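You operate a simulated robot arm through the tools that you are given. There is no shell and no other tool. Be economical: measure what you need, move in short steps, check, and stop when the job is done.

You run a simulated two-armed robot. Do the job below in one go: nothing can be reset, and whatever is moved stays where it is left.

JOB
Tighten the union's flare nut till the red lines meet and scour the green stain off its plate.
Fine: hold the union with one hand for both jobs; scouring block back where it stood, union in the grey tray. Set down upright: scouring block, brass union. What is to be rubbed or washed off counts as gone when no trace of it is left.

Only the result counts: the job must be done as asked and must still hold three seconds after the hand-in. Knocking over, shifting, dropping, spilling or breaking anything else fails it.

ROBOT AND FRAMES
Two 7-joint arms with two-finger parallel grippers on one trunk, on a base that drives. Base frame: it is fixed to the floor where the robot stands at the start and does not move with it; the origin is under the middle of the robot, x ahead of it, y to its left, z up. Readings come in mm, rad, newtons and seconds.
The left shoulder is at the start at [70, 163, 1170], the right one opposite. With the tool pointing down near the work surface each hand reaches from about 400 to 880 mm from the robot's upright axis, wherever it stands, measured 20 degrees to its own side. Places, roughly: flare nut [500, 100, 1000]; inside of the grey tray [500, 500, 900]; scouring block (4x3x5 cm) [500, 300, 900]. Payload 3.43 kg a hand.
The tool frame of a hand sits at the grasp point between the pads (the TCP): z along the fingers, y along the line on which they close. The tips reach 34 mm beyond it. Largest opening 128 mm; finger width 24, thickness 12; the body of the gripper, 48 by 130 mm, starts 96 mm behind the TCP.
Orientation is that of the tool frame in the base frame, as a unit quaternion [w, x, y, z]. With the fingers straight down and closing along the base's y, the tool's x points along the base's -x, its y along +y and its z along -z.

CONTROLS
- The arms move only by the tool send_rows. It takes "left_moves", "right_moves" or both (then of equal length, played together; a hand with none holds still); each is a list of rows, each a list of 7 numbers: the finger opening in mm, from 0 to 128, then the shift along the tool's x, y, z in mm, then the turn, a rotation vector about the tool's x, y, z in rad. In form: [[fingers, dx, dy, dz, wx, wy, wz], ...]. A call has 1 to 8 rows; each row shifts and turns the commanded pose from where the row before left it, along the tool's axes as they then stand. A row lasts 0.2 s, in which the tool goes at most 50 mm and 0.15 rad; a call with a longer step from one row to the next is refused whole, and so is a gripper value outside its range. A pose out of reach is approached as far as the arm can. The call stops where the force on the tool passes 40 N (or 10 N more than at its start, if that is more) or the arm is blocked; 0.2 s more then pass. The fingers move at their own pace (about 153 mm/s each) and stop on an object; they squeeze with about 33 N. The grip force told is the motor's: it shows also when the fingers shut on nothing. Time passes only in rows, and 0.2 s behind the last, so rows that do not move let the fingers close. It gives the time, the measured TCP pose, the force on the tool (base axes), the opening and the grip force at its end, in the units of the frame above (readings bear some noise), with the torque about the TCP (base axes, N m) and any sound that the robot's microphone picked up.
- Cameras (640 x 400 px; columns grow to the right, rows downward): "scene" is now at [129.6, 45.3, 1412.3]; the picture's right is [0.51, -0.86, 0.00], its down [-0.37, -0.22, -0.90] and it looks along [0.78, 0.46, -0.43] (base axes); focal length 214 px, centre (320, 200). "left" rides on the left gripper at [76, 11, -160] in its tool frame; the picture's right is [-0.15, 0.99, 0.00], its down [-0.88, -0.13, -0.46] and it looks along [-0.45, -0.07, 0.89] (tool axes); focal length 234 px, centre (320, 200). "right" rides on the right gripper at [76, -11, -160] in its tool frame; the picture's right is [0.15, 0.99, 0.00], its down [-0.88, 0.13, -0.46] and it looks along [-0.45, 0.07, 0.89] (tool axes); focal length 234 px, centre (320, 200).
- camera(camera): a new picture of that camera. No time passes.
- raise_lower(by): slides the trunk up (or, below 0, down) by that many mm; the arms and the scene camera ride with it, the base frame stays. It gives what a move gives, with no picture.
- drive_base(legs): drives the robot by 1 to 6 legs, each [ahead, left, turn to the left] in mm, mm and rad, along the robot's own axes; the way and the turn of a leg run together, so that a leg with both is an arc; at most 1500 mm and 3.142 rad a leg. The arms and the cameras ride along, it lands a little off, and it stops where it bumps. It gives what a move gives.
- turn_head(pan, tilt): turns the head with the scene camera to pan (to the left, within 1.501 rad either way) and tilt (down, from -0.506 to 1.204), counted from straight ahead of the robot. It gives what a move gives.
- locate(camera, pixels): for up to 12 pixels [column, row] of the newest picture of that camera ("zoom" is the newest enlarged one), the place [x, y, z] in the base frame of the surface seen there, good to about 2 mm. No time passes.
- zoom(camera, box): a new picture of the part [left, top, right, bottom] of that camera's present view, enlarged. No time passes.
- hand_in(): hands the job in; it is judged then, once.

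Go step by step. Measure first, check grasps and placings, and put right what went wrong. The budget is 80 turns and 58 pictures, counting those below and the enlarged ones. Unless the task says otherwise, let go and move clear before handing in, and close with one line.

The tools are called after "Emit:" by a JSON object that holds its "method" and its "body". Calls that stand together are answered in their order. send_rows: Moves the arms, as the interface text tells. Its arguments: {"type":"object","properties":{"left_moves":{"type":"array"},"right_moves":{"type":"array"}},"required":[]} The other tools are called the same way: raise_lower (by) slides the trunk up or down; drive_base (legs) drives the base; turn_head (pan, tilt) turns the head that bears the scene camera; camera (camera) takes a picture; locate (camera, pixels) gives the place of the surface under pixels of a picture; zoom (camera, box) takes an enlarged picture of a part of a camera's view; hand_in () hands the job in.

At the start:

```text
time_s: 0.0
left_ee_pos: [475.8, 460.2, 1246.0]
left_orientation: [0.0, -0.001, 1.0, 0.0]
left_wrist_force: [-0.7, -0.3, -1.1]
left_moment: [0.0, 0.05, 0.0]
left_opening: 127.9
left_grip_force: 0.0
right_ee_pos: [437.8, 47.1, 1311.2]
right_orientation: [0.001, 0.0, 1.0, 0.0]
right_wrist_force: [-0.7, 0.1, -0.7]
right_moment: [-0.03, -0.01, 0.0]
right_opening: 128.2
right_grip_force: 0.0
trunk travel left (down, up): [-650.0, 290.0]
robot x, y, heading: [-0.3, -2.6, 0.0]
head pan, tilt: [0.532, 0.443]
```

scene: 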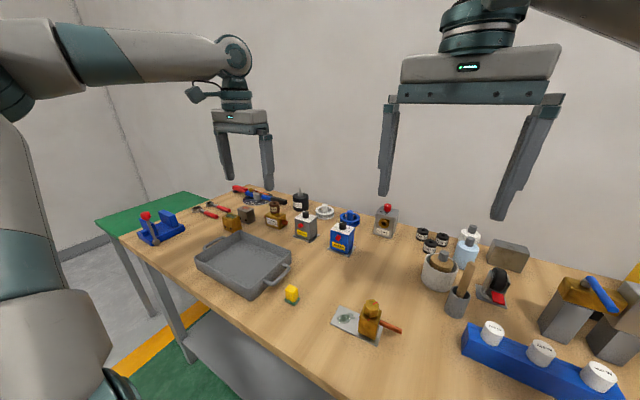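
right: 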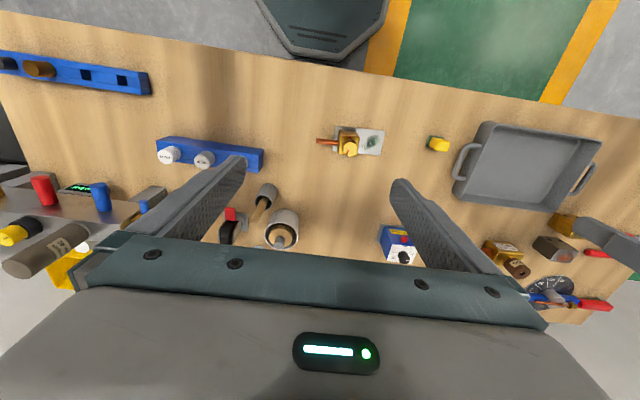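
left: 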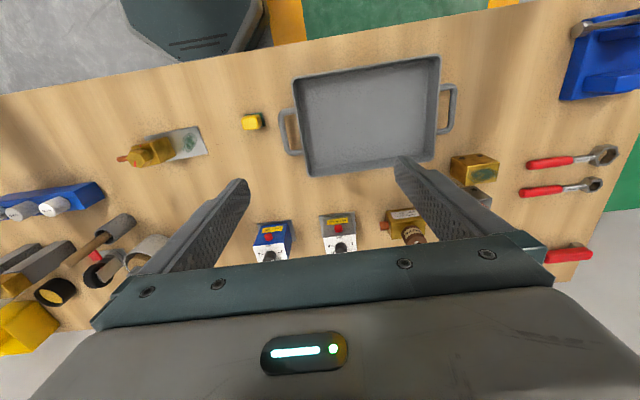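

The union with its plate is near scene pixel (365,320), and the yellow-green scouring block is at (291,294). I'll zoom in on both.

Emit:
{"method": "zoom", "body": {"camera": "scene", "box": [270, 270, 430, 370]}}

Emit:
{"method": "zoom", "body": {"camera": "right", "box": [300, 100, 460, 200]}}

```text
4.00 times, centred on (350, 320) of scene
```

zoom: 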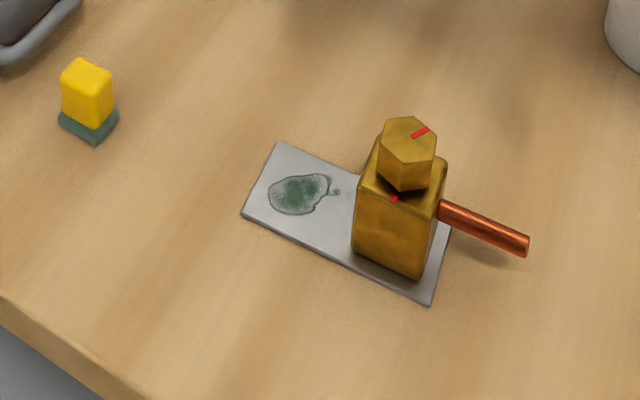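

```text
4.00 times, centred on (380, 150) of right
```

zoom: 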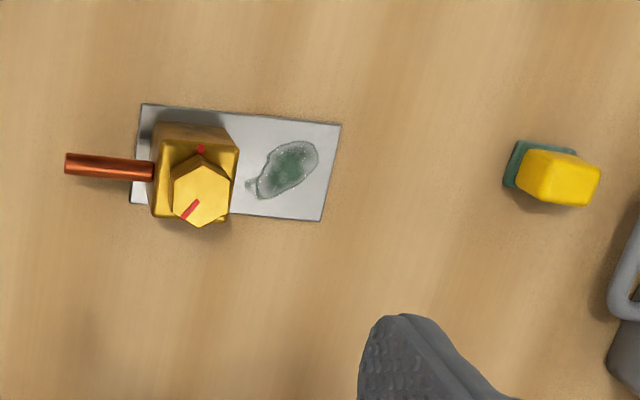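

The red line on the nut points away from the robot and the body mark faces it. I'll measure these points now.

Emit:
{"method": "locate", "body": {"camera": "zoom", "pixels": [[201, 149], [184, 216], [195, 202], [200, 190], [157, 128], [235, 150], [229, 210], [143, 106], [338, 126], [321, 218], [287, 168], [68, 165]]}}

Emit:
{"method": "locate", "body": {"camera": "right", "pixels": [[430, 136], [444, 137], [432, 145], [448, 145], [440, 144], [342, 143], [348, 143], [357, 148], [348, 156], [340, 152], [356, 143], [444, 151]]}}

Emit:
{"method": "turn_head", "body": {"pan": 0.35, "tilt": 0.9}}

Emit:
{"method": "camera", "body": {"camera": "scene"}}

```text
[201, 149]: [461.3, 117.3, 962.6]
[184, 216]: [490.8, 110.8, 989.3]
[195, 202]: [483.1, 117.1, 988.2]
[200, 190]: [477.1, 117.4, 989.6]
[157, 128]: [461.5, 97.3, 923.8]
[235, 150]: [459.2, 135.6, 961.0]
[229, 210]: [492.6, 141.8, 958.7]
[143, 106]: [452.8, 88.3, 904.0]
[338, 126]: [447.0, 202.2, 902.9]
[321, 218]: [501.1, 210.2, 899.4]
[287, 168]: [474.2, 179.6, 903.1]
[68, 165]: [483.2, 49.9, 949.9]
```

```text
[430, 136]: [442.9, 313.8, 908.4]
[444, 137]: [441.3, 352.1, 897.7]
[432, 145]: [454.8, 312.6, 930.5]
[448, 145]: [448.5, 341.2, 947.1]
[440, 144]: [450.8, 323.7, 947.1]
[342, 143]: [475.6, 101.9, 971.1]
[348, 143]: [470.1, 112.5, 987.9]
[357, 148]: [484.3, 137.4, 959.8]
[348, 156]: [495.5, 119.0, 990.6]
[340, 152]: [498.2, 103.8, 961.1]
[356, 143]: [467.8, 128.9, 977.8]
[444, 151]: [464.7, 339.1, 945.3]
```

```text
time_s: 0.9
left_ee_pos: [476.3, 460.1, 1247.0]
left_orientation: [-0.001, -0.001, 1.0, 0.0]
left_wrist_force: [0.1, 0.8, 0.2]
left_moment: [0.0, 0.01, 0.0]
left_opening: 128.0
left_grip_force: 0.1
right_ee_pos: [437.3, 46.7, 1310.4]
right_orientation: [0.001, 0.001, 1.0, 0.0]
right_wrist_force: [0.6, 0.4, 0.0]
right_moment: [-0.03, -0.02, 0.01]
right_opening: 128.0
right_grip_force: 0.0
trunk travel left (down, up): [-650.0, 290.0]
robot x, y, heading: [0.9, 2.7, -0.001]
head pan, tilt: [0.351, 0.901]
```

```text
52 pictures are left
```

scene: 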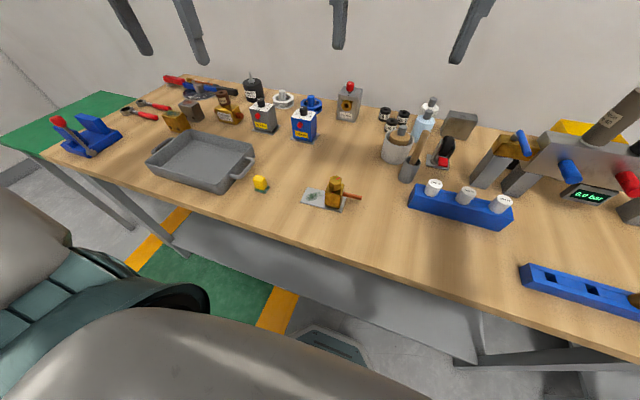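

The union body spans about x 461–500, y 97–141 with its top at z 962. I plan to hold it with the right hand from the −y side, tilted so the fingers straddle the pipe, and use the left hand for the nut and block. Next I measure the neighbouring objects and start turning the right hand.

Emit:
{"method": "locate", "body": {"camera": "scene", "pixels": [[410, 188], [411, 205], [434, 182], [500, 226], [408, 178], [245, 165], [200, 187], [247, 178], [150, 160], [190, 160], [205, 135], [254, 152]]}}

Emit:
{"method": "send_rows", "body": {"right_moves": [[128, 0, 0, 0, 0, 0, 0.15], [128, 0, 0, 0, 0, 0, 0.15], [128, 0, 0, 0, 0, 0, 0.15], [128, 0, 0, 0, 0, 0, 0.15], [128, 0, 0, 0, 0, 0, 0.15], [128, 0, 0, 0, 0, 0, 0.15], [128, 0, 0, 0, 0, 0, 0.15], [128, 0, 0, 0, 0, 0, 0.15]]}}

Emit:
{"method": "send_rows", "body": {"right_moves": [[128, 0, 0, 0, 0, 0, 0.15], [128, 0, 0, 0, 0, 0, 0.15], [128, 0, 0, 0, 0, 0, 0.07], [128, 0, 0, 0, 0, 0.15, 0], [128, 0, 0, 0, 0, 0.15, 0], [128, 0, 0, 0, 0, 0.15, 0], [128, 0, 0, 0, 0, 0.15, 0], [128, 0, 0, 0, 0, 0.15, 0]]}}

```text
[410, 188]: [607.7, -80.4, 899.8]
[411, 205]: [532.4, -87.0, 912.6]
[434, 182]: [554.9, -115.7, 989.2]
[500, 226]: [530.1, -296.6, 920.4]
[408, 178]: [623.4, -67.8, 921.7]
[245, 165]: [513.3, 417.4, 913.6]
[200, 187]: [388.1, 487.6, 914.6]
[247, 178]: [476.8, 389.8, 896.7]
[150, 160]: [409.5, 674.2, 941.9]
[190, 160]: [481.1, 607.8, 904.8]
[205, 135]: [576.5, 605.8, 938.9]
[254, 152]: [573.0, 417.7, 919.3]
```

```text
time_s: 2.7
left_ee_pos: [475.2, 459.7, 1247.3]
left_orientation: [0.001, -0.001, 1.0, -0.001]
left_wrist_force: [-0.2, 0.0, -0.2]
left_moment: [0.0, 0.01, 0.01]
left_opening: 128.1
left_grip_force: 0.0
right_ee_pos: [438.4, 45.9, 1310.7]
right_orientation: [-0.001, 0.565, 0.825, 0.0]
right_wrist_force: [-0.7, 0.4, -0.1]
right_moment: [0.01, 0.0, -0.01]
right_opening: 128.0
right_grip_force: 0.1
trunk travel left (down, up): [-650.0, 290.0]
robot x, y, heading: [-0.1, 0.3, 0.0]
head pan, tilt: [0.351, 0.901]
```

```text
time_s: 4.5
left_ee_pos: [476.6, 459.1, 1248.0]
left_orientation: [0.0, -0.001, 1.0, 0.001]
left_wrist_force: [-0.2, 0.0, 0.6]
left_moment: [0.01, 0.03, 0.0]
left_opening: 128.0
left_grip_force: 0.1
right_ee_pos: [440.1, 45.4, 1310.1]
right_orientation: [-0.26, 0.657, 0.658, 0.259]
right_wrist_force: [0.2, 0.1, -0.1]
right_moment: [-0.01, -0.01, 0.03]
right_opening: 127.9
right_grip_force: 0.1
trunk travel left (down, up): [-650.0, 290.0]
robot x, y, heading: [-1.3, -4.3, -0.002]
head pan, tilt: [0.351, 0.901]
```

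The right hand is tilted about 43° so far, and the rack lies at y below −70. I'll finish the tilt to 60° and come down to a staging point.

Emit:
{"method": "send_rows", "body": {"right_moves": [[128, 0, 0, 0, 0, 0.149, 0], [128, 0, 0, 0, 0, 0.149, 0], [128, -40, 6.6, 14.3, 0, 0, 0], [128, -40, 6.6, 14.3, 0, 0, 0], [128, -40, 6.6, 14.3, 0, 0, 0], [128, -40, 6.6, 14.3, 0, 0, 0], [128, -40, 6.6, 14.3, 0, 0, 0], [128, -40, 6.6, 14.3, 0, 0, 0]]}}

Emit:
{"method": "camera", "body": {"camera": "right"}}

Emit:
{"method": "zoom", "body": {"camera": "scene", "box": [230, 130, 470, 280]}}

```text
time_s: 6.3
left_ee_pos: [471.9, 461.7, 1247.7]
left_orientation: [0.002, 0.0, 1.0, -0.001]
left_wrist_force: [0.9, 0.6, 1.0]
left_moment: [0.01, -0.01, -0.01]
left_opening: 128.2
left_grip_force: 0.0
right_ee_pos: [473.7, 2.8, 1061.1]
right_orientation: [-0.353, 0.612, 0.613, 0.353]
right_wrist_force: [0.3, 0.3, 0.1]
right_moment: [-0.02, -0.05, 0.01]
right_opening: 128.2
right_grip_force: 0.0
trunk travel left (down, up): [-650.0, 290.0]
robot x, y, heading: [2.5, 0.4, 0.0]
head pan, tilt: [0.351, 0.901]
```

```text
51 pictures are left
```

right: 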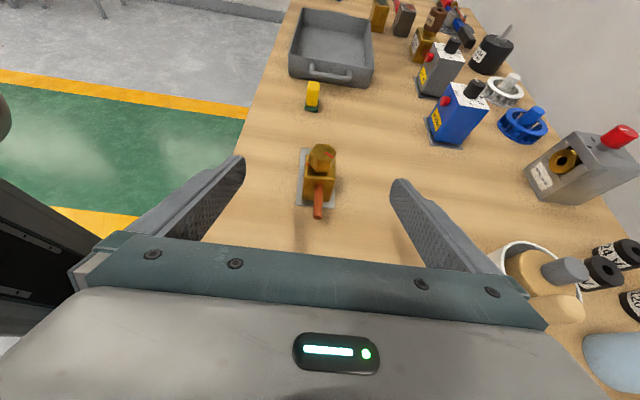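

```text
2.67 times, centred on (350, 205) of scene
```

zoom: 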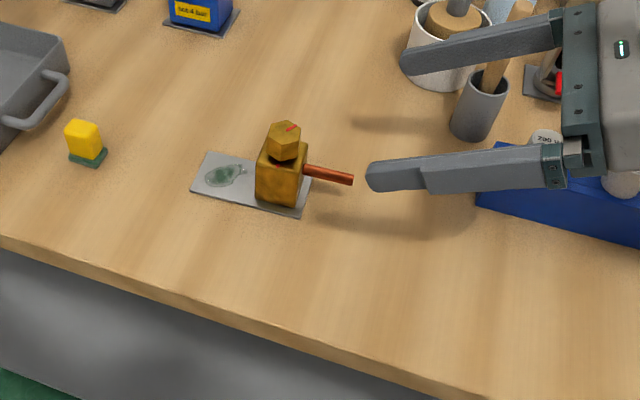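

The grey brush pot and the rack are near the right gripper's path. I'll measure them and the yaw of the union.

Emit:
{"method": "zoom", "body": {"camera": "right", "box": [280, 130, 360, 230]}}

Emit:
{"method": "locate", "body": {"camera": "scene", "pixels": [[400, 170], [408, 180], [404, 165], [415, 162], [332, 202], [344, 208], [305, 201], [341, 210], [362, 197], [331, 181], [328, 198], [400, 180]]}}

```text
4.00 times, centred on (320, 180) of right
```

zoom: 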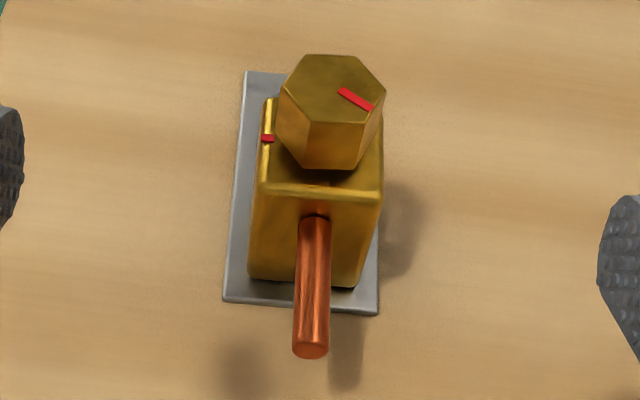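

```text
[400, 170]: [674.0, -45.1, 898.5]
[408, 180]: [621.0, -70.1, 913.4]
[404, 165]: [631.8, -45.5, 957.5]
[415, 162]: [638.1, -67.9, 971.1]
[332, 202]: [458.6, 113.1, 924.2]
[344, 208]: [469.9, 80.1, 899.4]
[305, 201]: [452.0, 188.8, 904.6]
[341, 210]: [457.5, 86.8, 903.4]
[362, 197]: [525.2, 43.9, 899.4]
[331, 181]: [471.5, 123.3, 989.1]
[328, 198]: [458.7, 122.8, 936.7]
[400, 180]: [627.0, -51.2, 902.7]
```

Emit:
{"method": "locate", "body": {"camera": "zoom", "pixels": [[226, 299], [376, 311], [247, 74], [267, 138], [342, 92], [371, 107], [268, 186], [380, 194], [311, 58], [378, 92], [310, 120], [310, 345]]}}

Emit:
{"method": "locate", "body": {"camera": "right", "pixels": [[321, 147], [321, 158], [310, 172], [336, 172], [311, 187], [333, 189], [322, 186], [318, 207]]}}

```text
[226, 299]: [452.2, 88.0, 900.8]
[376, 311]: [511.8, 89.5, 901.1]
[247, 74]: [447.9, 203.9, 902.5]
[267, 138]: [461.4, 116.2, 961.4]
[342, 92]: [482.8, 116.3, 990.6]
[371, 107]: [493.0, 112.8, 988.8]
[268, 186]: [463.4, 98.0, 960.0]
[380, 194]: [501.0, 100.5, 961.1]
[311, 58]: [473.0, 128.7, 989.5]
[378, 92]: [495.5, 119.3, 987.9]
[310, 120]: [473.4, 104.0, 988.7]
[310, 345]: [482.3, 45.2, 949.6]
```

```text
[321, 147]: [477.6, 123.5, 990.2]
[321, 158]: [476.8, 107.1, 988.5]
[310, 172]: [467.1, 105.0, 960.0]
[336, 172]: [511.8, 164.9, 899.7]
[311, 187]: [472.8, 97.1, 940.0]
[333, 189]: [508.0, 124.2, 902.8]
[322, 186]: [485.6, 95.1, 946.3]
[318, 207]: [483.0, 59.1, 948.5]
```

The body is yawed about +3° with its centre near (481, 118), and the pipe runs along y at z≈947. I'll move to a pre-grasp pose with the opening at 90.

Emit:
{"method": "send_rows", "body": {"right_moves": [[90, -28, 4, 29, 0.043, 0, -0.025], [90, -28, 4, 29, 0, 0, 0], [90, 0, 0, 0, 0, 0, 0]]}}

Emit:
{"method": "camera", "body": {"camera": "right"}}

```text
time_s: 7.1
left_ee_pos: [460.0, 466.4, 1252.8]
left_orientation: [0.008, 0.002, 1.0, -0.005]
left_wrist_force: [0.6, 0.0, -0.1]
left_moment: [-0.01, 0.03, 0.0]
left_opening: 128.1
left_grip_force: 0.1
right_ee_pos: [480.0, 18.2, 1002.1]
right_orientation: [-0.337, 0.601, 0.633, 0.353]
right_wrist_force: [-1.1, 0.1, -0.2]
right_moment: [0.04, 0.0, -0.01]
right_opening: 90.1
right_grip_force: 0.1
trunk travel left (down, up): [-650.0, 290.0]
robot x, y, heading: [-0.6, -5.0, -0.004]
head pan, tilt: [0.351, 0.901]
```

```text
48 pictures are left
```

right: 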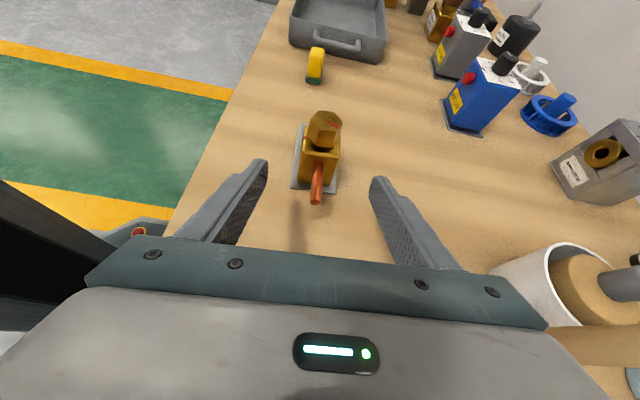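

The right hand stopped about 22 mm short of its target and the left pose drifted. I'll let it settle and read the poses again.

Emit:
{"method": "send_rows", "body": {"right_moves": [[90, 0, 0, 0, 0, 0, 0], [90, 0, 0, 0, 0, 0, 0], [90, 0, 0, 0, 0, 0, 0]]}}

Emit:
{"method": "turn_head", "body": {"pan": -0.2, "tilt": 0.8}}

Emit:
{"method": "camera", "body": {"camera": "scene"}}

```text
time_s: 7.9
left_ee_pos: [460.9, 467.6, 1253.7]
left_orientation: [0.008, 0.002, 1.0, -0.004]
left_wrist_force: [0.4, 0.4, -0.4]
left_moment: [0.01, 0.03, 0.04]
left_opening: 127.9
left_grip_force: 0.0
right_ee_pos: [482.1, 20.4, 1002.1]
right_orientation: [-0.337, 0.601, 0.632, 0.354]
right_wrist_force: [0.1, 0.0, -0.7]
right_moment: [-0.01, 0.0, 0.02]
right_opening: 90.0
right_grip_force: 0.1
trunk travel left (down, up): [-650.0, 290.0]
robot x, y, heading: [0.5, 0.7, -0.004]
head pan, tilt: [0.351, 0.901]
```

```text
time_s: 8.9
left_ee_pos: [460.5, 466.8, 1254.2]
left_orientation: [0.007, 0.001, 1.0, -0.004]
left_wrist_force: [0.8, 0.0, -0.9]
left_moment: [0.01, 0.01, 0.04]
left_opening: 128.0
left_grip_force: 0.1
right_ee_pos: [481.0, 20.6, 1002.1]
right_orientation: [-0.337, 0.601, 0.632, 0.354]
right_wrist_force: [-0.2, 0.0, -0.6]
right_moment: [-0.02, 0.02, 0.03]
right_opening: 90.2
right_grip_force: 0.0
trunk travel left (down, up): [-650.0, 290.0]
robot x, y, heading: [0.3, 0.4, -0.005]
head pan, tilt: [-0.201, 0.799]
```

```text
47 pictures are left
```

scene: 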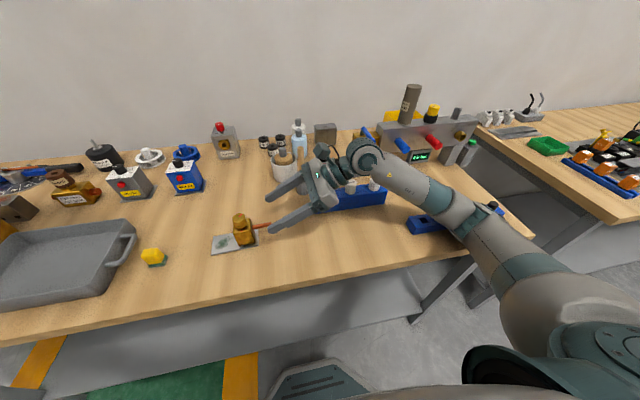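

The right forearm may be touching something near pixel (440,220), the second blue rack, or near (375,190), the knobs. I'll zoom in there.

Emit:
{"method": "zoom", "body": {"camera": "scene", "box": [260, 130, 500, 280]}}

Emit:
{"method": "locate", "body": {"camera": "scene", "pixels": [[430, 228], [440, 215], [409, 200], [470, 225], [488, 217], [350, 200], [372, 190], [497, 208], [330, 165], [325, 205], [365, 160], [420, 218]]}}

```text
2.67 times, centred on (380, 205) of scene
```

zoom: 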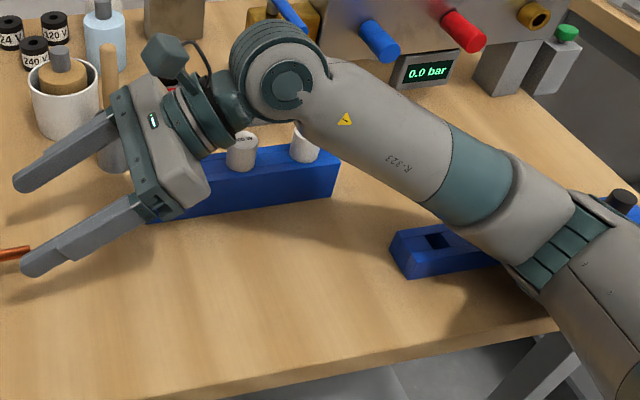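

```text
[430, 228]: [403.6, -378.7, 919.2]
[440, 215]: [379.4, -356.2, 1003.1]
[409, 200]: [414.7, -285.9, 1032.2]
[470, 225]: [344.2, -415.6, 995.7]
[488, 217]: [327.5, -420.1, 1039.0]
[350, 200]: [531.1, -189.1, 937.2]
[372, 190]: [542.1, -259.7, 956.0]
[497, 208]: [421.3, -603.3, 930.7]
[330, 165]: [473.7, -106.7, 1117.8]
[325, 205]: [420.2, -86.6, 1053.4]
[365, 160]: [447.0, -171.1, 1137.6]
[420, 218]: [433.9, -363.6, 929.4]
```

The right elbow hangs low near the table (z about 1000 at x≈330, y≈−430) and is probably touching it. I'll raise the trunk by 200, check that nothing moved, and come down again with the elbow higher.

Emit:
{"method": "raise_lower", "body": {"by": 200}}

Emit:
{"method": "turn_head", "body": {"pan": -0.4, "tilt": 0.9}}

Emit:
{"method": "camera", "body": {"camera": "scene"}}

```text
time_s: 11.0
left_ee_pos: [476.0, 459.6, 1446.4]
left_orientation: [0.001, -0.001, 1.0, 0.0]
left_wrist_force: [-0.2, 0.4, 0.4]
left_moment: [0.02, -0.02, 0.02]
left_opening: 128.1
left_grip_force: 0.1
right_ee_pos: [484.4, 26.5, 1181.9]
right_orientation: [-0.363, 0.596, 0.628, 0.344]
right_wrist_force: [-0.6, -0.8, 0.6]
right_moment: [-0.03, 0.0, 0.03]
right_opening: 90.0
right_grip_force: 0.0
trunk travel left (down, up): [-850.0, 90.0]
robot x, y, heading: [0.6, 3.3, 0.002]
head pan, tilt: [-0.201, 0.799]
```

```text
time_s: 11.8
left_ee_pos: [475.6, 460.0, 1447.4]
left_orientation: [0.0, -0.001, 1.0, 0.0]
left_wrist_force: [1.0, 0.3, -0.3]
left_moment: [0.02, 0.0, -0.03]
left_opening: 127.8
left_grip_force: 0.1
right_ee_pos: [484.1, 25.4, 1182.7]
right_orientation: [-0.362, 0.597, 0.628, 0.345]
right_wrist_force: [0.0, -0.3, -0.3]
right_moment: [-0.01, -0.02, 0.03]
right_opening: 90.1
right_grip_force: 0.0
trunk travel left (down, up): [-850.0, 90.0]
robot x, y, heading: [-0.5, 0.3, -0.003]
head pan, tilt: [-0.4, 0.901]
```

```text
45 pictures are left
```

scene: 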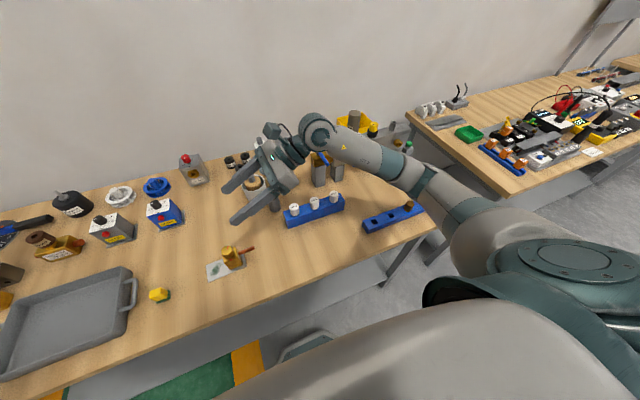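

The drift vanished once the trunk was up, so the elbow had been on the table, and nothing appears moved. I'll descend 200 mm from here.

Emit:
{"method": "send_rows", "body": {"right_moves": [[90, -43, -0.5, 25, 0, 0, 0], [90, -43, -0.5, 25, 0, 0, 0], [90, -43, -0.5, 25, 0, 0, 0], [90, -43, -0.5, 25, 0, 0, 0], [90, 0, 0, 0, 0, 0, 0]]}}

Emit:
{"method": "camera", "body": {"camera": "scene"}}

Emit:
{"method": "camera", "body": {"camera": "right"}}

```text
time_s: 13.0
left_ee_pos: [475.9, 460.7, 1447.3]
left_orientation: [0.0, -0.001, 1.0, 0.0]
left_wrist_force: [0.2, -0.2, -0.4]
left_moment: [-0.02, 0.02, 0.01]
left_opening: 128.0
left_grip_force: 0.0
right_ee_pos: [481.6, 25.6, 981.4]
right_orientation: [-0.362, 0.597, 0.627, 0.345]
right_wrist_force: [-0.4, -0.1, 0.0]
right_moment: [-0.01, -0.01, 0.04]
right_opening: 90.0
right_grip_force: 0.1
trunk travel left (down, up): [-850.0, 90.0]
robot x, y, heading: [-4.0, -2.1, -0.003]
head pan, tilt: [-0.4, 0.901]
```

```text
44 pictures are left
```

scene: 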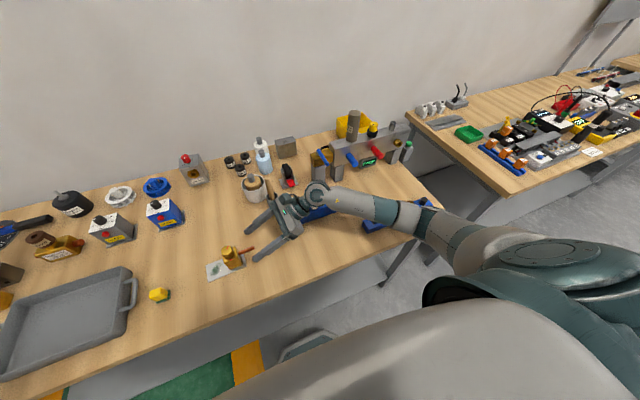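

```text
43 pictures are left
```

right: 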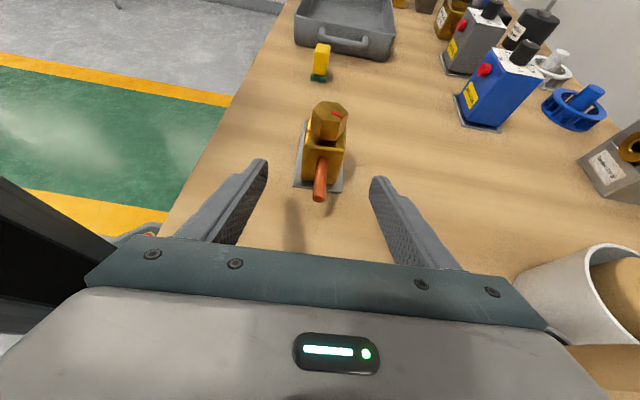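

The pose is reached at (482, 26, 981) and the arm is clear. I'll advance 90 mm along the tool axis so the fingers straddle the body.

Emit:
{"method": "send_rows", "body": {"right_moves": [[90, 0, 1.3, 30, 0, 0, 0], [90, 0, 1.3, 30, 0, 0, 0], [90, 0, 1.3, 30, 0, 0, 0], [90, 0, 0, 0, 0, 0, 0]]}}

Emit:
{"method": "camera", "body": {"camera": "right"}}

```text
time_s: 14.0
left_ee_pos: [476.0, 460.0, 1446.0]
left_orientation: [0.0, 0.0, 1.0, 0.001]
left_wrist_force: [0.1, -0.5, 0.1]
left_moment: [-0.01, 0.01, 0.0]
left_opening: 127.9
left_grip_force: 0.2
right_ee_pos: [482.7, 105.4, 937.4]
right_orientation: [-0.363, 0.596, 0.627, 0.346]
right_wrist_force: [-0.7, 0.1, 0.2]
right_moment: [0.02, 0.0, -0.01]
right_opening: 90.0
right_grip_force: 0.0
trunk travel left (down, up): [-850.0, 90.0]
robot x, y, heading: [-3.0, -0.2, -0.002]
head pan, tilt: [-0.4, 0.901]
```

```text
42 pictures are left
```

right: 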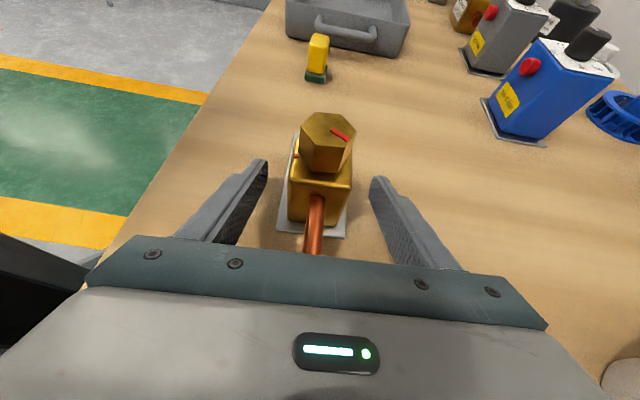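

The fingers straddle the body evenly, so I'll close the right hand.

Emit:
{"method": "send_rows", "body": {"right_moves": [[40, 0, 0, 0, 0, 0, 0], [0, 0, 0, 0, 0, 0, 0], [0, 0, 0, 0, 0, 0, 0], [0, 0, 0, 0, 0, 0, 0]]}}

Emit:
{"method": "turn_head", "body": {"pan": 0.35, "tilt": 1.0}}

Emit:
{"method": "zoom", "body": {"camera": "scene", "box": [230, 100, 470, 250]}}

```text
time_s: 15.0
left_ee_pos: [474.7, 460.3, 1447.7]
left_orientation: [0.0, 0.0, 1.0, 0.0]
left_wrist_force: [0.1, -0.4, -0.3]
left_moment: [0.01, 0.01, 0.01]
left_opening: 128.1
left_grip_force: 0.1
right_ee_pos: [482.3, 104.9, 937.4]
right_orientation: [-0.362, 0.597, 0.627, 0.345]
right_wrist_force: [-0.8, 1.4, -0.3]
right_moment: [0.08, -0.07, 0.0]
right_opening: 43.6
right_grip_force: 33.9
trunk travel left (down, up): [-850.0, 90.0]
robot x, y, heading: [-2.0, -1.6, -0.0]
head pan, tilt: [-0.4, 0.901]
```

```text
time_s: 16.1
left_ee_pos: [475.9, 459.6, 1447.5]
left_orientation: [0.0, -0.001, 1.0, 0.0]
left_wrist_force: [0.2, 0.4, -1.0]
left_moment: [-0.01, -0.03, 0.01]
left_opening: 128.2
left_grip_force: 0.1
right_ee_pos: [482.6, 105.1, 938.0]
right_orientation: [-0.362, 0.597, 0.627, 0.345]
right_wrist_force: [-0.6, 1.2, -0.3]
right_moment: [0.09, -0.06, -0.01]
right_opening: 43.7
right_grip_force: 32.9
trunk travel left (down, up): [-850.0, 90.0]
robot x, y, heading: [1.5, 1.2, 0.003]
head pan, tilt: [0.351, 1.0]
```

```text
2.67 times, centred on (350, 175) of scene
```

zoom: 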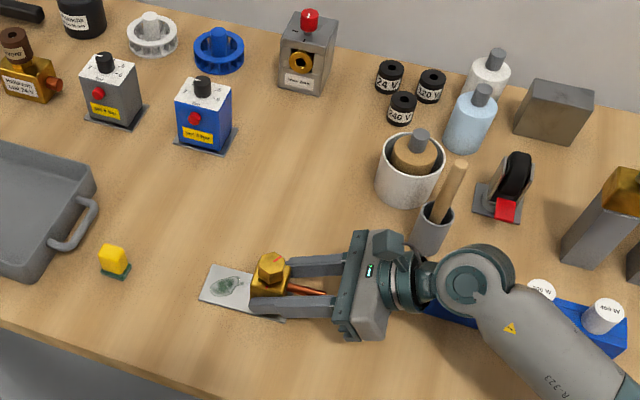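

The body is gripped (43.6 mm, 33 N) and nothing was disturbed. Now I bring the left hand above the nut.

Emit:
{"method": "send_rows", "body": {"left_moves": [[128, -0.5, -34, 32, 0, 0, 0], [128, -0.5, -34, 32, 0, 0, 0], [128, -0.5, -34, 32, 0, 0, 0], [128, -0.5, -34, 32, 0, 0, 0], [128, -0.5, -34, 32, 0, 0, 0], [100, -0.5, -34, 32, 0, 0, 0], [80, -0.5, -34, 32, 0, 0, 0], [70, -0.5, -34, 32, 0, 0, 0]]}}

Emit:
{"method": "send_rows", "body": {"left_moves": [[60, -0.5, -35, 32, 0, 0, 0.0], [60, -0.5, -35, 29, 0, 0, -0.0], [60, 0, 0, 0, 0, 0, 0]]}}

Emit:
{"method": "camera", "body": {"camera": "left"}}

Emit:
{"method": "zoom", "body": {"camera": "left", "box": [270, 110, 370, 210]}}

```text
time_s: 17.9
left_ee_pos: [479.5, 189.4, 1192.8]
left_orientation: [0.0, -0.001, 1.0, 0.0]
left_wrist_force: [0.5, 0.2, -0.3]
left_moment: [-0.02, 0.05, 0.0]
left_opening: 69.7
left_grip_force: 0.0
right_ee_pos: [483.5, 104.4, 938.4]
right_orientation: [-0.364, 0.596, 0.628, 0.344]
right_wrist_force: [0.6, 1.9, 2.1]
right_moment: [-0.05, -0.18, 0.09]
right_opening: 43.7
right_grip_force: 33.3
trunk travel left (down, up): [-850.0, 90.0]
robot x, y, heading: [2.2, 0.4, 0.0]
head pan, tilt: [0.351, 1.0]
```

```text
time_s: 18.7
left_ee_pos: [476.0, 141.8, 1145.5]
left_orientation: [0.001, -0.001, 1.0, -0.001]
left_wrist_force: [-0.2, -0.8, 0.5]
left_moment: [0.0, -0.02, 0.0]
left_opening: 59.9
left_grip_force: 0.1
left hand out of reach, approached as far as the arm can: row 2
right_ee_pos: [482.3, 105.3, 937.9]
right_orientation: [-0.362, 0.597, 0.628, 0.345]
right_wrist_force: [-0.8, -0.5, 0.1]
right_moment: [0.35, -0.01, 0.11]
right_opening: 43.7
right_grip_force: 33.3
trunk travel left (down, up): [-850.0, 90.0]
robot x, y, heading: [1.3, -0.6, 0.002]
head pan, tilt: [0.351, 1.0]
```

```text
40 pictures are left
```

left: 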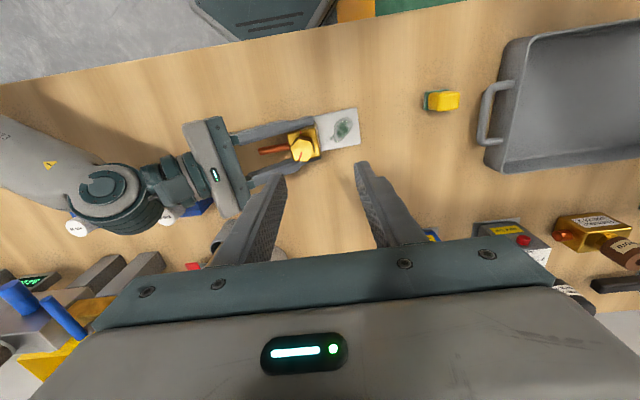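

```text
4.00 times, centred on (320, 160) of left
```

zoom: 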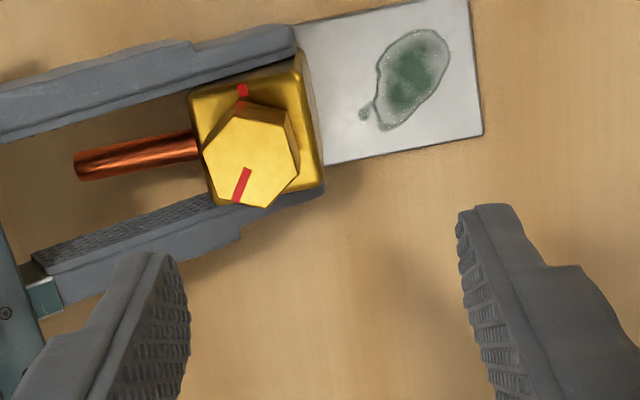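

The left hand stopped at (476, 142, 1145), near its close-in limit. I'll locate the nut geometry from this view, then move lower, where the arm unfolds.

Emit:
{"method": "locate", "body": {"camera": "zoom", "pixels": [[242, 90], [248, 169], [237, 200], [204, 151], [238, 116], [289, 128], [300, 171], [264, 206], [214, 194], [250, 160], [300, 75], [195, 100]]}}

Emit:
{"method": "send_rows", "body": {"left_moves": [[60, 0, 0, 30, 0, 0, 0], [60, 0, 0, 30, 0, 0, 0], [60, 0, 0, 0, 0, 0, 0]]}}

```text
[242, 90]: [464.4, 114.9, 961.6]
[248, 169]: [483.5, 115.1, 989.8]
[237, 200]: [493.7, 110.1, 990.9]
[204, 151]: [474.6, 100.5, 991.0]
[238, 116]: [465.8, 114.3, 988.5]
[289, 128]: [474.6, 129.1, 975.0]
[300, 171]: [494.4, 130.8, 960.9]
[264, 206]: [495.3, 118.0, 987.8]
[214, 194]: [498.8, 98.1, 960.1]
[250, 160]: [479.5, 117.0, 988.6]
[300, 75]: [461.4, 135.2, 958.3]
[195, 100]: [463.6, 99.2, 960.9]
```

```text
time_s: 19.5
left_ee_pos: [472.2, 163.4, 1095.1]
left_orientation: [0.0, 0.0, 1.0, -0.002]
left_wrist_force: [-0.1, -0.1, -0.8]
left_moment: [0.04, -0.02, 0.0]
left_opening: 59.9
left_grip_force: 0.0
left hand out of reach, approached as far as the arm can: row 1, 2
right_ee_pos: [482.0, 104.0, 938.6]
right_orientation: [-0.363, 0.597, 0.628, 0.344]
right_wrist_force: [-0.7, -0.4, 1.6]
right_moment: [0.03, 0.02, 0.05]
right_opening: 43.7
right_grip_force: 32.8
trunk travel left (down, up): [-850.0, 90.0]
robot x, y, heading: [-2.1, 0.5, -0.003]
head pan, tilt: [0.351, 1.0]
```

Going down pushes the left hand to +y, so the nut is too close in for it. The left arm's comfortable spot is near (560, 205), so I'll lift the union with the right hand and shift it there. First I measure the obstacles around that spot.

Emit:
{"method": "camera", "body": {"camera": "scene"}}

Emit:
{"method": "zoom", "body": {"camera": "scene", "box": [230, 90, 470, 240]}}

```text
38 pictures are left
```

scene: 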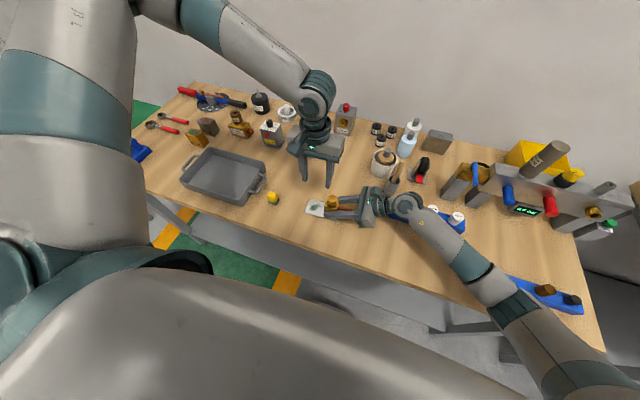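

```text
2.67 times, centred on (350, 165) of scene
```

zoom: 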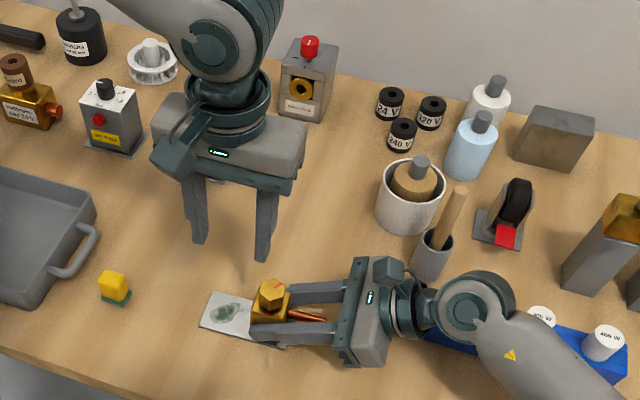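

Emit:
{"method": "locate", "body": {"camera": "zoom", "pixels": [[458, 190], [435, 240], [420, 270], [385, 190], [400, 225], [410, 175], [100, 130], [290, 110], [130, 125], [395, 270], [240, 225], [450, 190]]}}

Emit:
{"method": "send_rows", "body": {"left_moves": [[60, 0, 25, -35, 0, 0, 0], [60, 0, 35, -30, 0, 0, 0], [60, -5, 45, -10, 0, 0, 0], [60, -5, 45, 0, 0, 0, 0], [60, -5, 45, 0, 0, 0, 0]]}}

```text
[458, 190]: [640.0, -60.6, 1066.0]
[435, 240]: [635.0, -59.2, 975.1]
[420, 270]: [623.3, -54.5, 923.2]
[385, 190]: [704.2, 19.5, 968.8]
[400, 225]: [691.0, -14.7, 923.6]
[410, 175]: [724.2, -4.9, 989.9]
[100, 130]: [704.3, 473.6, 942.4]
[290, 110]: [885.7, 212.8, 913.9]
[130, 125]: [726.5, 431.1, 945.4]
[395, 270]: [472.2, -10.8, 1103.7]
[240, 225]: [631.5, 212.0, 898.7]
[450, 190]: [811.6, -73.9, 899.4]
```

```text
time_s: 20.7
left_ee_pos: [486.8, 364.8, 1167.6]
left_orientation: [0.0, 0.0, 1.0, -0.001]
left_wrist_force: [0.8, 0.4, -0.4]
left_moment: [-0.05, -0.05, -0.02]
left_opening: 60.0
left_grip_force: 0.0
right_ee_pos: [482.0, 105.8, 938.2]
right_orientation: [-0.363, 0.596, 0.628, 0.344]
right_wrist_force: [0.0, -0.4, 1.1]
right_moment: [0.27, 0.04, -0.03]
right_opening: 43.7
right_grip_force: 33.5
trunk travel left (down, up): [-850.0, 90.0]
robot x, y, heading: [-2.8, 2.1, 0.002]
head pan, tilt: [0.351, 1.0]
```

The right hand has room to move. I'll lift the union 40 mm, carry it by (+59, +112), and look before lowering.

Emit:
{"method": "send_rows", "body": {"right_moves": [[0, 17.3, 0, -10, 0, 0, 0], [0, 17.3, 0, -10, 0, 0, 0], [0, 13.6, 16.2, 23.5, 0, 0, 0], [0, 13.6, 16.2, 23.5, 0, 0, 0], [0, 13.6, 16.2, 23.5, 0, 0, 0], [0, 13.6, 16.2, 23.5, 0, 0, 0], [0, 0, 0, 0, 0, 0, 0]]}}

Emit:
{"method": "zoom", "body": {"camera": "scene", "box": [230, 90, 470, 240]}}

```text
time_s: 22.3
left_ee_pos: [485.0, 362.5, 1166.7]
left_orientation: [0.0, 0.0, 1.0, 0.001]
left_wrist_force: [-0.3, -0.5, 0.1]
left_moment: [-0.02, 0.01, 0.02]
left_opening: 60.1
left_grip_force: 0.1
right_ee_pos: [541.6, 216.5, 979.4]
right_orientation: [-0.363, 0.597, 0.628, 0.345]
right_wrist_force: [-0.6, -0.3, 0.6]
right_moment: [0.03, 0.01, 0.02]
right_opening: 43.8
right_grip_force: 33.4
trunk travel left (down, up): [-850.0, 90.0]
robot x, y, heading: [1.9, -2.4, 0.002]
head pan, tilt: [0.351, 1.0]
```

```text
2.67 times, centred on (350, 165) of scene
```

zoom: 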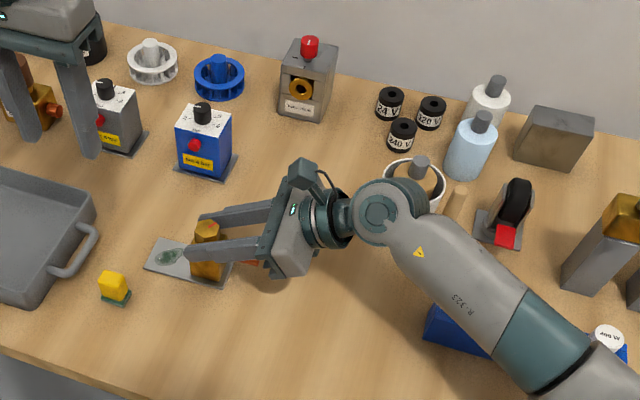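

The union is held firmly and is clear of everything. I'll lower it back to the table.

Emit:
{"method": "send_rows", "body": {"right_moves": [[0, -15, 0, 8.7, 0, 0, 0], [0, -15, 0, 8.7, 0, 0, 0], [0, -4.6, 0, 2.6, 0, 0, 0], [0, 0, 0, 0, 0, 0, 0]]}}

Emit:
{"method": "send_rows", "body": {"left_moves": [[60, -15, -30, 0, 0, 0, -0.08], [60, -15, -30, 0, 0, 0, -0.08], [60, -13, -35, 0, 0, 0, 0], [60, -12, -36, 20, 0, 0, 0], [60, 0, 0, 20, 0, 0, 0], [60, 0, 0, 20, 0, 0, 0], [60, 0, 0, 0, 0, 0, 0]]}}

Emit:
{"method": "camera", "body": {"camera": "left"}}

Emit:
{"method": "zoom", "body": {"camera": "left", "box": [250, 100, 390, 200]}}

```text
time_s: 22.8
left_ee_pos: [486.5, 360.5, 1168.6]
left_orientation: [0.0, -0.001, 1.0, 0.002]
left_wrist_force: [-0.6, 0.5, 0.0]
left_moment: [0.01, 0.01, -0.01]
left_opening: 60.2
left_grip_force: 0.2
right_ee_pos: [544.2, 218.6, 969.8]
right_orientation: [-0.367, 0.592, 0.624, 0.354]
right_wrist_force: [-6.5, -5.6, 18.2]
right_moment: [-0.8, 0.35, -0.13]
right_opening: 43.7
right_grip_force: 33.4
trunk travel left (down, up): [-850.0, 90.0]
robot x, y, heading: [-0.8, -4.7, -0.003]
head pan, tilt: [0.351, 1.0]
stopped in row 2 (right hand): the force on the tool passed its limit (the readings are from after the stop); the commanded pose is now the measured one
```

```text
time_s: 24.4
left_ee_pos: [552.0, 237.7, 1108.8]
left_orientation: [0.001, -0.08, 0.997, 0.001]
left_wrist_force: [-1.1, -0.4, -0.4]
left_moment: [0.01, -0.02, 0.01]
left_opening: 59.9
left_grip_force: 0.1
right_ee_pos: [544.9, 220.1, 969.9]
right_orientation: [-0.364, 0.593, 0.625, 0.353]
right_wrist_force: [5.5, 6.1, 34.0]
right_moment: [-0.22, 0.64, 0.02]
right_opening: 43.4
right_grip_force: 33.6
trunk travel left (down, up): [-850.0, 90.0]
robot x, y, heading: [-1.5, -4.0, -0.001]
head pan, tilt: [0.351, 1.0]
```

```text
35 pictures are left
```

left: 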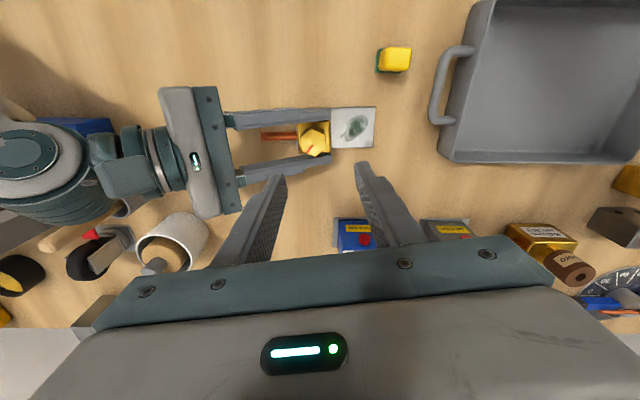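

```text
4.00 times, centred on (320, 150) of left
```

zoom: 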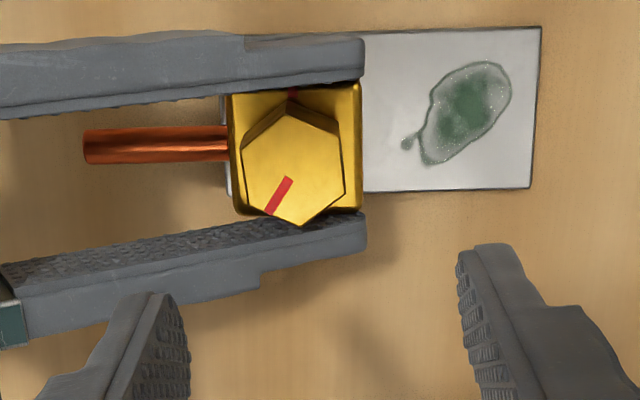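

The right hand stopped at z≈970 with about 34 N of upward force, so something touched. I'll check the plate height and what lies under the gripper.

Emit:
{"method": "locate", "body": {"camera": "zoom", "pixels": [[370, 40], [535, 35], [370, 185], [525, 180], [293, 96], [290, 180], [270, 210], [240, 100], [355, 95], [400, 250], [85, 145], [460, 110]]}}

Emit:
{"method": "zoom", "body": {"camera": "scene", "box": [270, 130, 430, 230]}}

```text
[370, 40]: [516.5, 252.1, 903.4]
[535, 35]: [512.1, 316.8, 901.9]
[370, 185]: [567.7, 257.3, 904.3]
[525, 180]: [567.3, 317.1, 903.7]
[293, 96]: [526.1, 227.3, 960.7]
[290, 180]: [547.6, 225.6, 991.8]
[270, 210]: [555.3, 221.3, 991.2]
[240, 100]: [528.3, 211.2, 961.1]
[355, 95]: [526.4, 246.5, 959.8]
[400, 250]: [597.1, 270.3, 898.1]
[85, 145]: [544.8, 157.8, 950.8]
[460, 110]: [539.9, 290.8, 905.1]
```

```text
4.00 times, centred on (350, 180) of scene
```

zoom: 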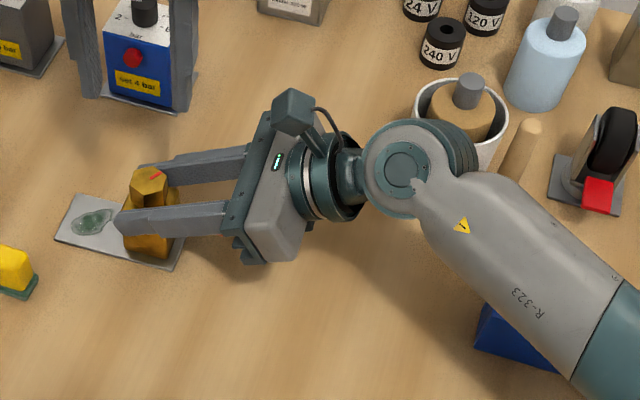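

The plate lies flat on the table (z≈903), yet the TCP is 32 mm higher on the body than before. The grip slid up when I lifted. I'll look at the grip closely from the right camera.

Emit:
{"method": "zoom", "body": {"camera": "right", "box": [220, 80, 420, 240]}}

```text
2.50 times, centred on (320, 160) of right
```

zoom: 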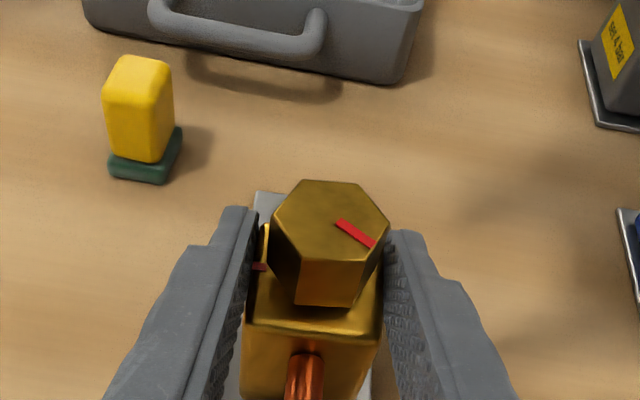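

The nut sits at the same pixel as during the carry, so the union was dragged along the table and never lifted. It is upright at its new spot. I'll open slightly, lower the fingers back down on the body, and re-grip, leaving the lifting problem for later.

Emit:
{"method": "send_rows", "body": {"right_moves": [[70, 0, 0, 0, 0, 0, 0], [70, 0, 0, 0, 0, 0, 0], [70, -13, -1, 7.5, 0, 0, 0], [70, -13, -1, 7.5, 0, 0, 0], [70, 0, 0, 0, 0, 0, 0]]}}

Emit:
{"method": "zoom", "body": {"camera": "right", "box": [220, 80, 420, 240]}}

```text
time_s: 25.6
left_ee_pos: [555.6, 237.4, 1107.9]
left_orientation: [0.0, -0.08, 0.997, 0.0]
left_wrist_force: [0.6, -0.4, 0.1]
left_moment: [-0.01, -0.02, 0.0]
left_opening: 59.9
left_grip_force: 0.0
right_ee_pos: [543.3, 219.7, 936.5]
right_orientation: [-0.365, 0.594, 0.625, 0.352]
right_wrist_force: [0.2, -0.1, 1.0]
right_moment: [-0.04, -0.04, 0.05]
right_opening: 69.9
right_grip_force: 0.0
trunk travel left (down, up): [-850.0, 90.0]
robot x, y, heading: [2.4, 1.3, -0.001]
head pan, tilt: [0.351, 1.0]
```

```text
2.50 times, centred on (320, 160) of right
```

zoom: 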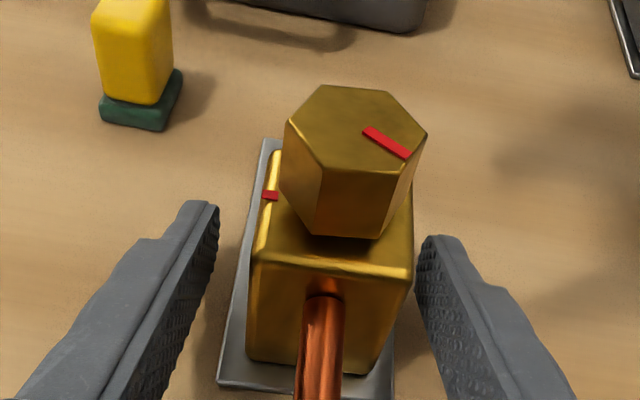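

Emit:
{"method": "locate", "body": {"camera": "zoom", "pixels": [[205, 203], [215, 215], [435, 240], [425, 250], [215, 300], [425, 330], [262, 270], [410, 275], [330, 280], [262, 330], [275, 160], [320, 380]]}}

```text
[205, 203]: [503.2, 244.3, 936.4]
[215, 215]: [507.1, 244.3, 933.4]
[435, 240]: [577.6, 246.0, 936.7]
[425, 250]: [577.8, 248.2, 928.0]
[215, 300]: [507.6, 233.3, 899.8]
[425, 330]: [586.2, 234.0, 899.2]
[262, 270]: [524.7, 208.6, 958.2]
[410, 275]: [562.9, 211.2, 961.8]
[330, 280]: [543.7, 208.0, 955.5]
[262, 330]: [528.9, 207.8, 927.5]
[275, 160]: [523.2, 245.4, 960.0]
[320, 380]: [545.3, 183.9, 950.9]
```

The tips are at z≈918–936 beside the body, which is correct. I'll close, then bring the left hand down around the nut with its closing axis across two flats.

Emit:
{"method": "send_rows", "body": {"right_moves": [[0, 0, 0, 0, 0, 0, 0], [0, 0, 0, 0, 0, 0, 0], [0, 0, 0, 0, 0, 0, 0]]}}

Emit:
{"method": "zoom", "body": {"camera": "left", "box": [270, 100, 370, 180]}}

```text
time_s: 26.4
left_ee_pos: [554.8, 237.1, 1109.0]
left_orientation: [0.0, -0.08, 0.997, 0.0]
left_wrist_force: [0.3, 0.5, -1.2]
left_moment: [0.01, -0.02, 0.07]
left_opening: 60.1
left_grip_force: 0.1
right_ee_pos: [542.7, 221.1, 937.5]
right_orientation: [-0.365, 0.593, 0.625, 0.352]
right_wrist_force: [0.0, -0.3, 0.1]
right_moment: [0.16, 0.06, -0.04]
right_opening: 43.9
right_grip_force: 32.8
trunk travel left (down, up): [-850.0, 90.0]
robot x, y, heading: [0.8, 0.8, 0.001]
head pan, tilt: [0.351, 1.0]
```

```text
5.00 times, centred on (320, 140) of left
```

zoom: 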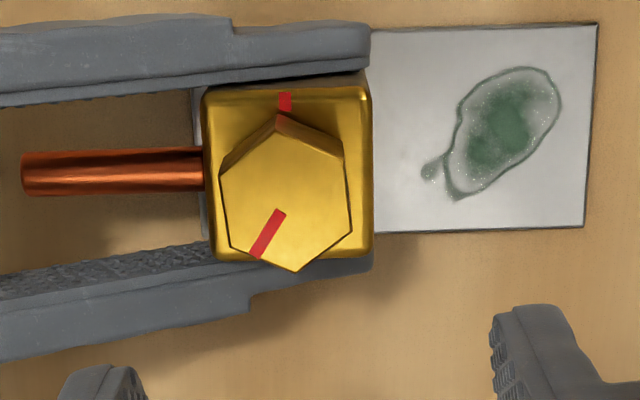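

Emit:
{"method": "locate", "body": {"camera": "zoom", "pixels": [[277, 121], [338, 157], [347, 228], [296, 265], [235, 242], [225, 180], [282, 213], [256, 254], [285, 93], [285, 109], [207, 250], [365, 92]]}}

```text
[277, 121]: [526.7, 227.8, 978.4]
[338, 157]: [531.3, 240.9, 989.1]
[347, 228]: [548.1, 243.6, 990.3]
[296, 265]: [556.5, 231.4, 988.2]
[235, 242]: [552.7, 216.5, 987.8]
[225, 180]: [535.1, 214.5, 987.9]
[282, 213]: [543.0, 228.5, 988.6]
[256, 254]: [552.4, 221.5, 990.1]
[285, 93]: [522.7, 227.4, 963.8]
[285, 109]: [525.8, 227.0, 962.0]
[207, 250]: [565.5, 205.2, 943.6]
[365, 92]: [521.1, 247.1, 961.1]
```

The nut axis is near (542, 229) and a pair of flats is at about 99°, matching the left hand's yaw. I'll descend to TCP z≈1001, with the tips just above the body top, and grip.

Emit:
{"method": "send_rows", "body": {"left_moves": [[52, 13.9, -6, 20, 0, 0, 0], [52, 0, 0, 30, 0, 0, 0], [52, 0, 0, 30, 0, 0, 0], [52, 0, 0, 27, 0, 0, 0], [52, 0, 0, 0, 0, 0, 0]]}}

Emit:
{"method": "zoom", "body": {"camera": "left", "box": [250, 100, 410, 220]}}

```text
time_s: 27.6
left_ee_pos: [535.8, 242.4, 1022.2]
left_orientation: [0.006, -0.079, 0.997, -0.004]
left_wrist_force: [-1.2, -0.9, 8.9]
left_moment: [-0.29, 0.02, 0.0]
left_opening: 52.7
left_grip_force: 0.7
left hand out of reach, approached as far as the arm can: row 3, 4
right_ee_pos: [542.2, 219.2, 936.7]
right_orientation: [-0.365, 0.594, 0.624, 0.352]
right_wrist_force: [-0.1, 0.5, 2.5]
right_moment: [-0.44, 0.44, -0.01]
right_opening: 44.0
right_grip_force: 32.6
trunk travel left (down, up): [-850.0, 90.0]
robot x, y, heading: [4.1, 0.4, 0.001]
head pan, tilt: [0.351, 1.0]
stopped in row 5 (left hand): the force on the tool passed its limit (the readings are from after the stop); the commanded pose is now the measured one
```

```text
3.33 times, centred on (330, 160) of left
```

zoom: 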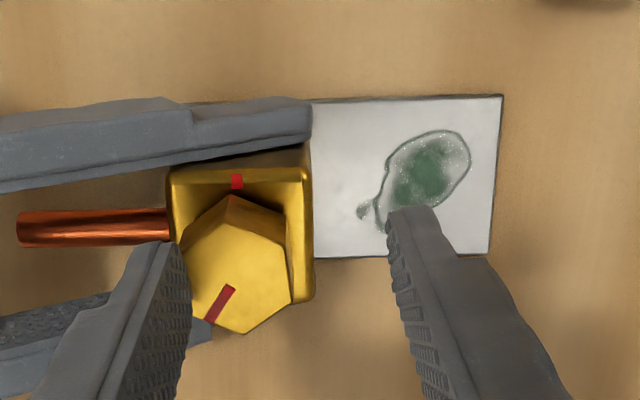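

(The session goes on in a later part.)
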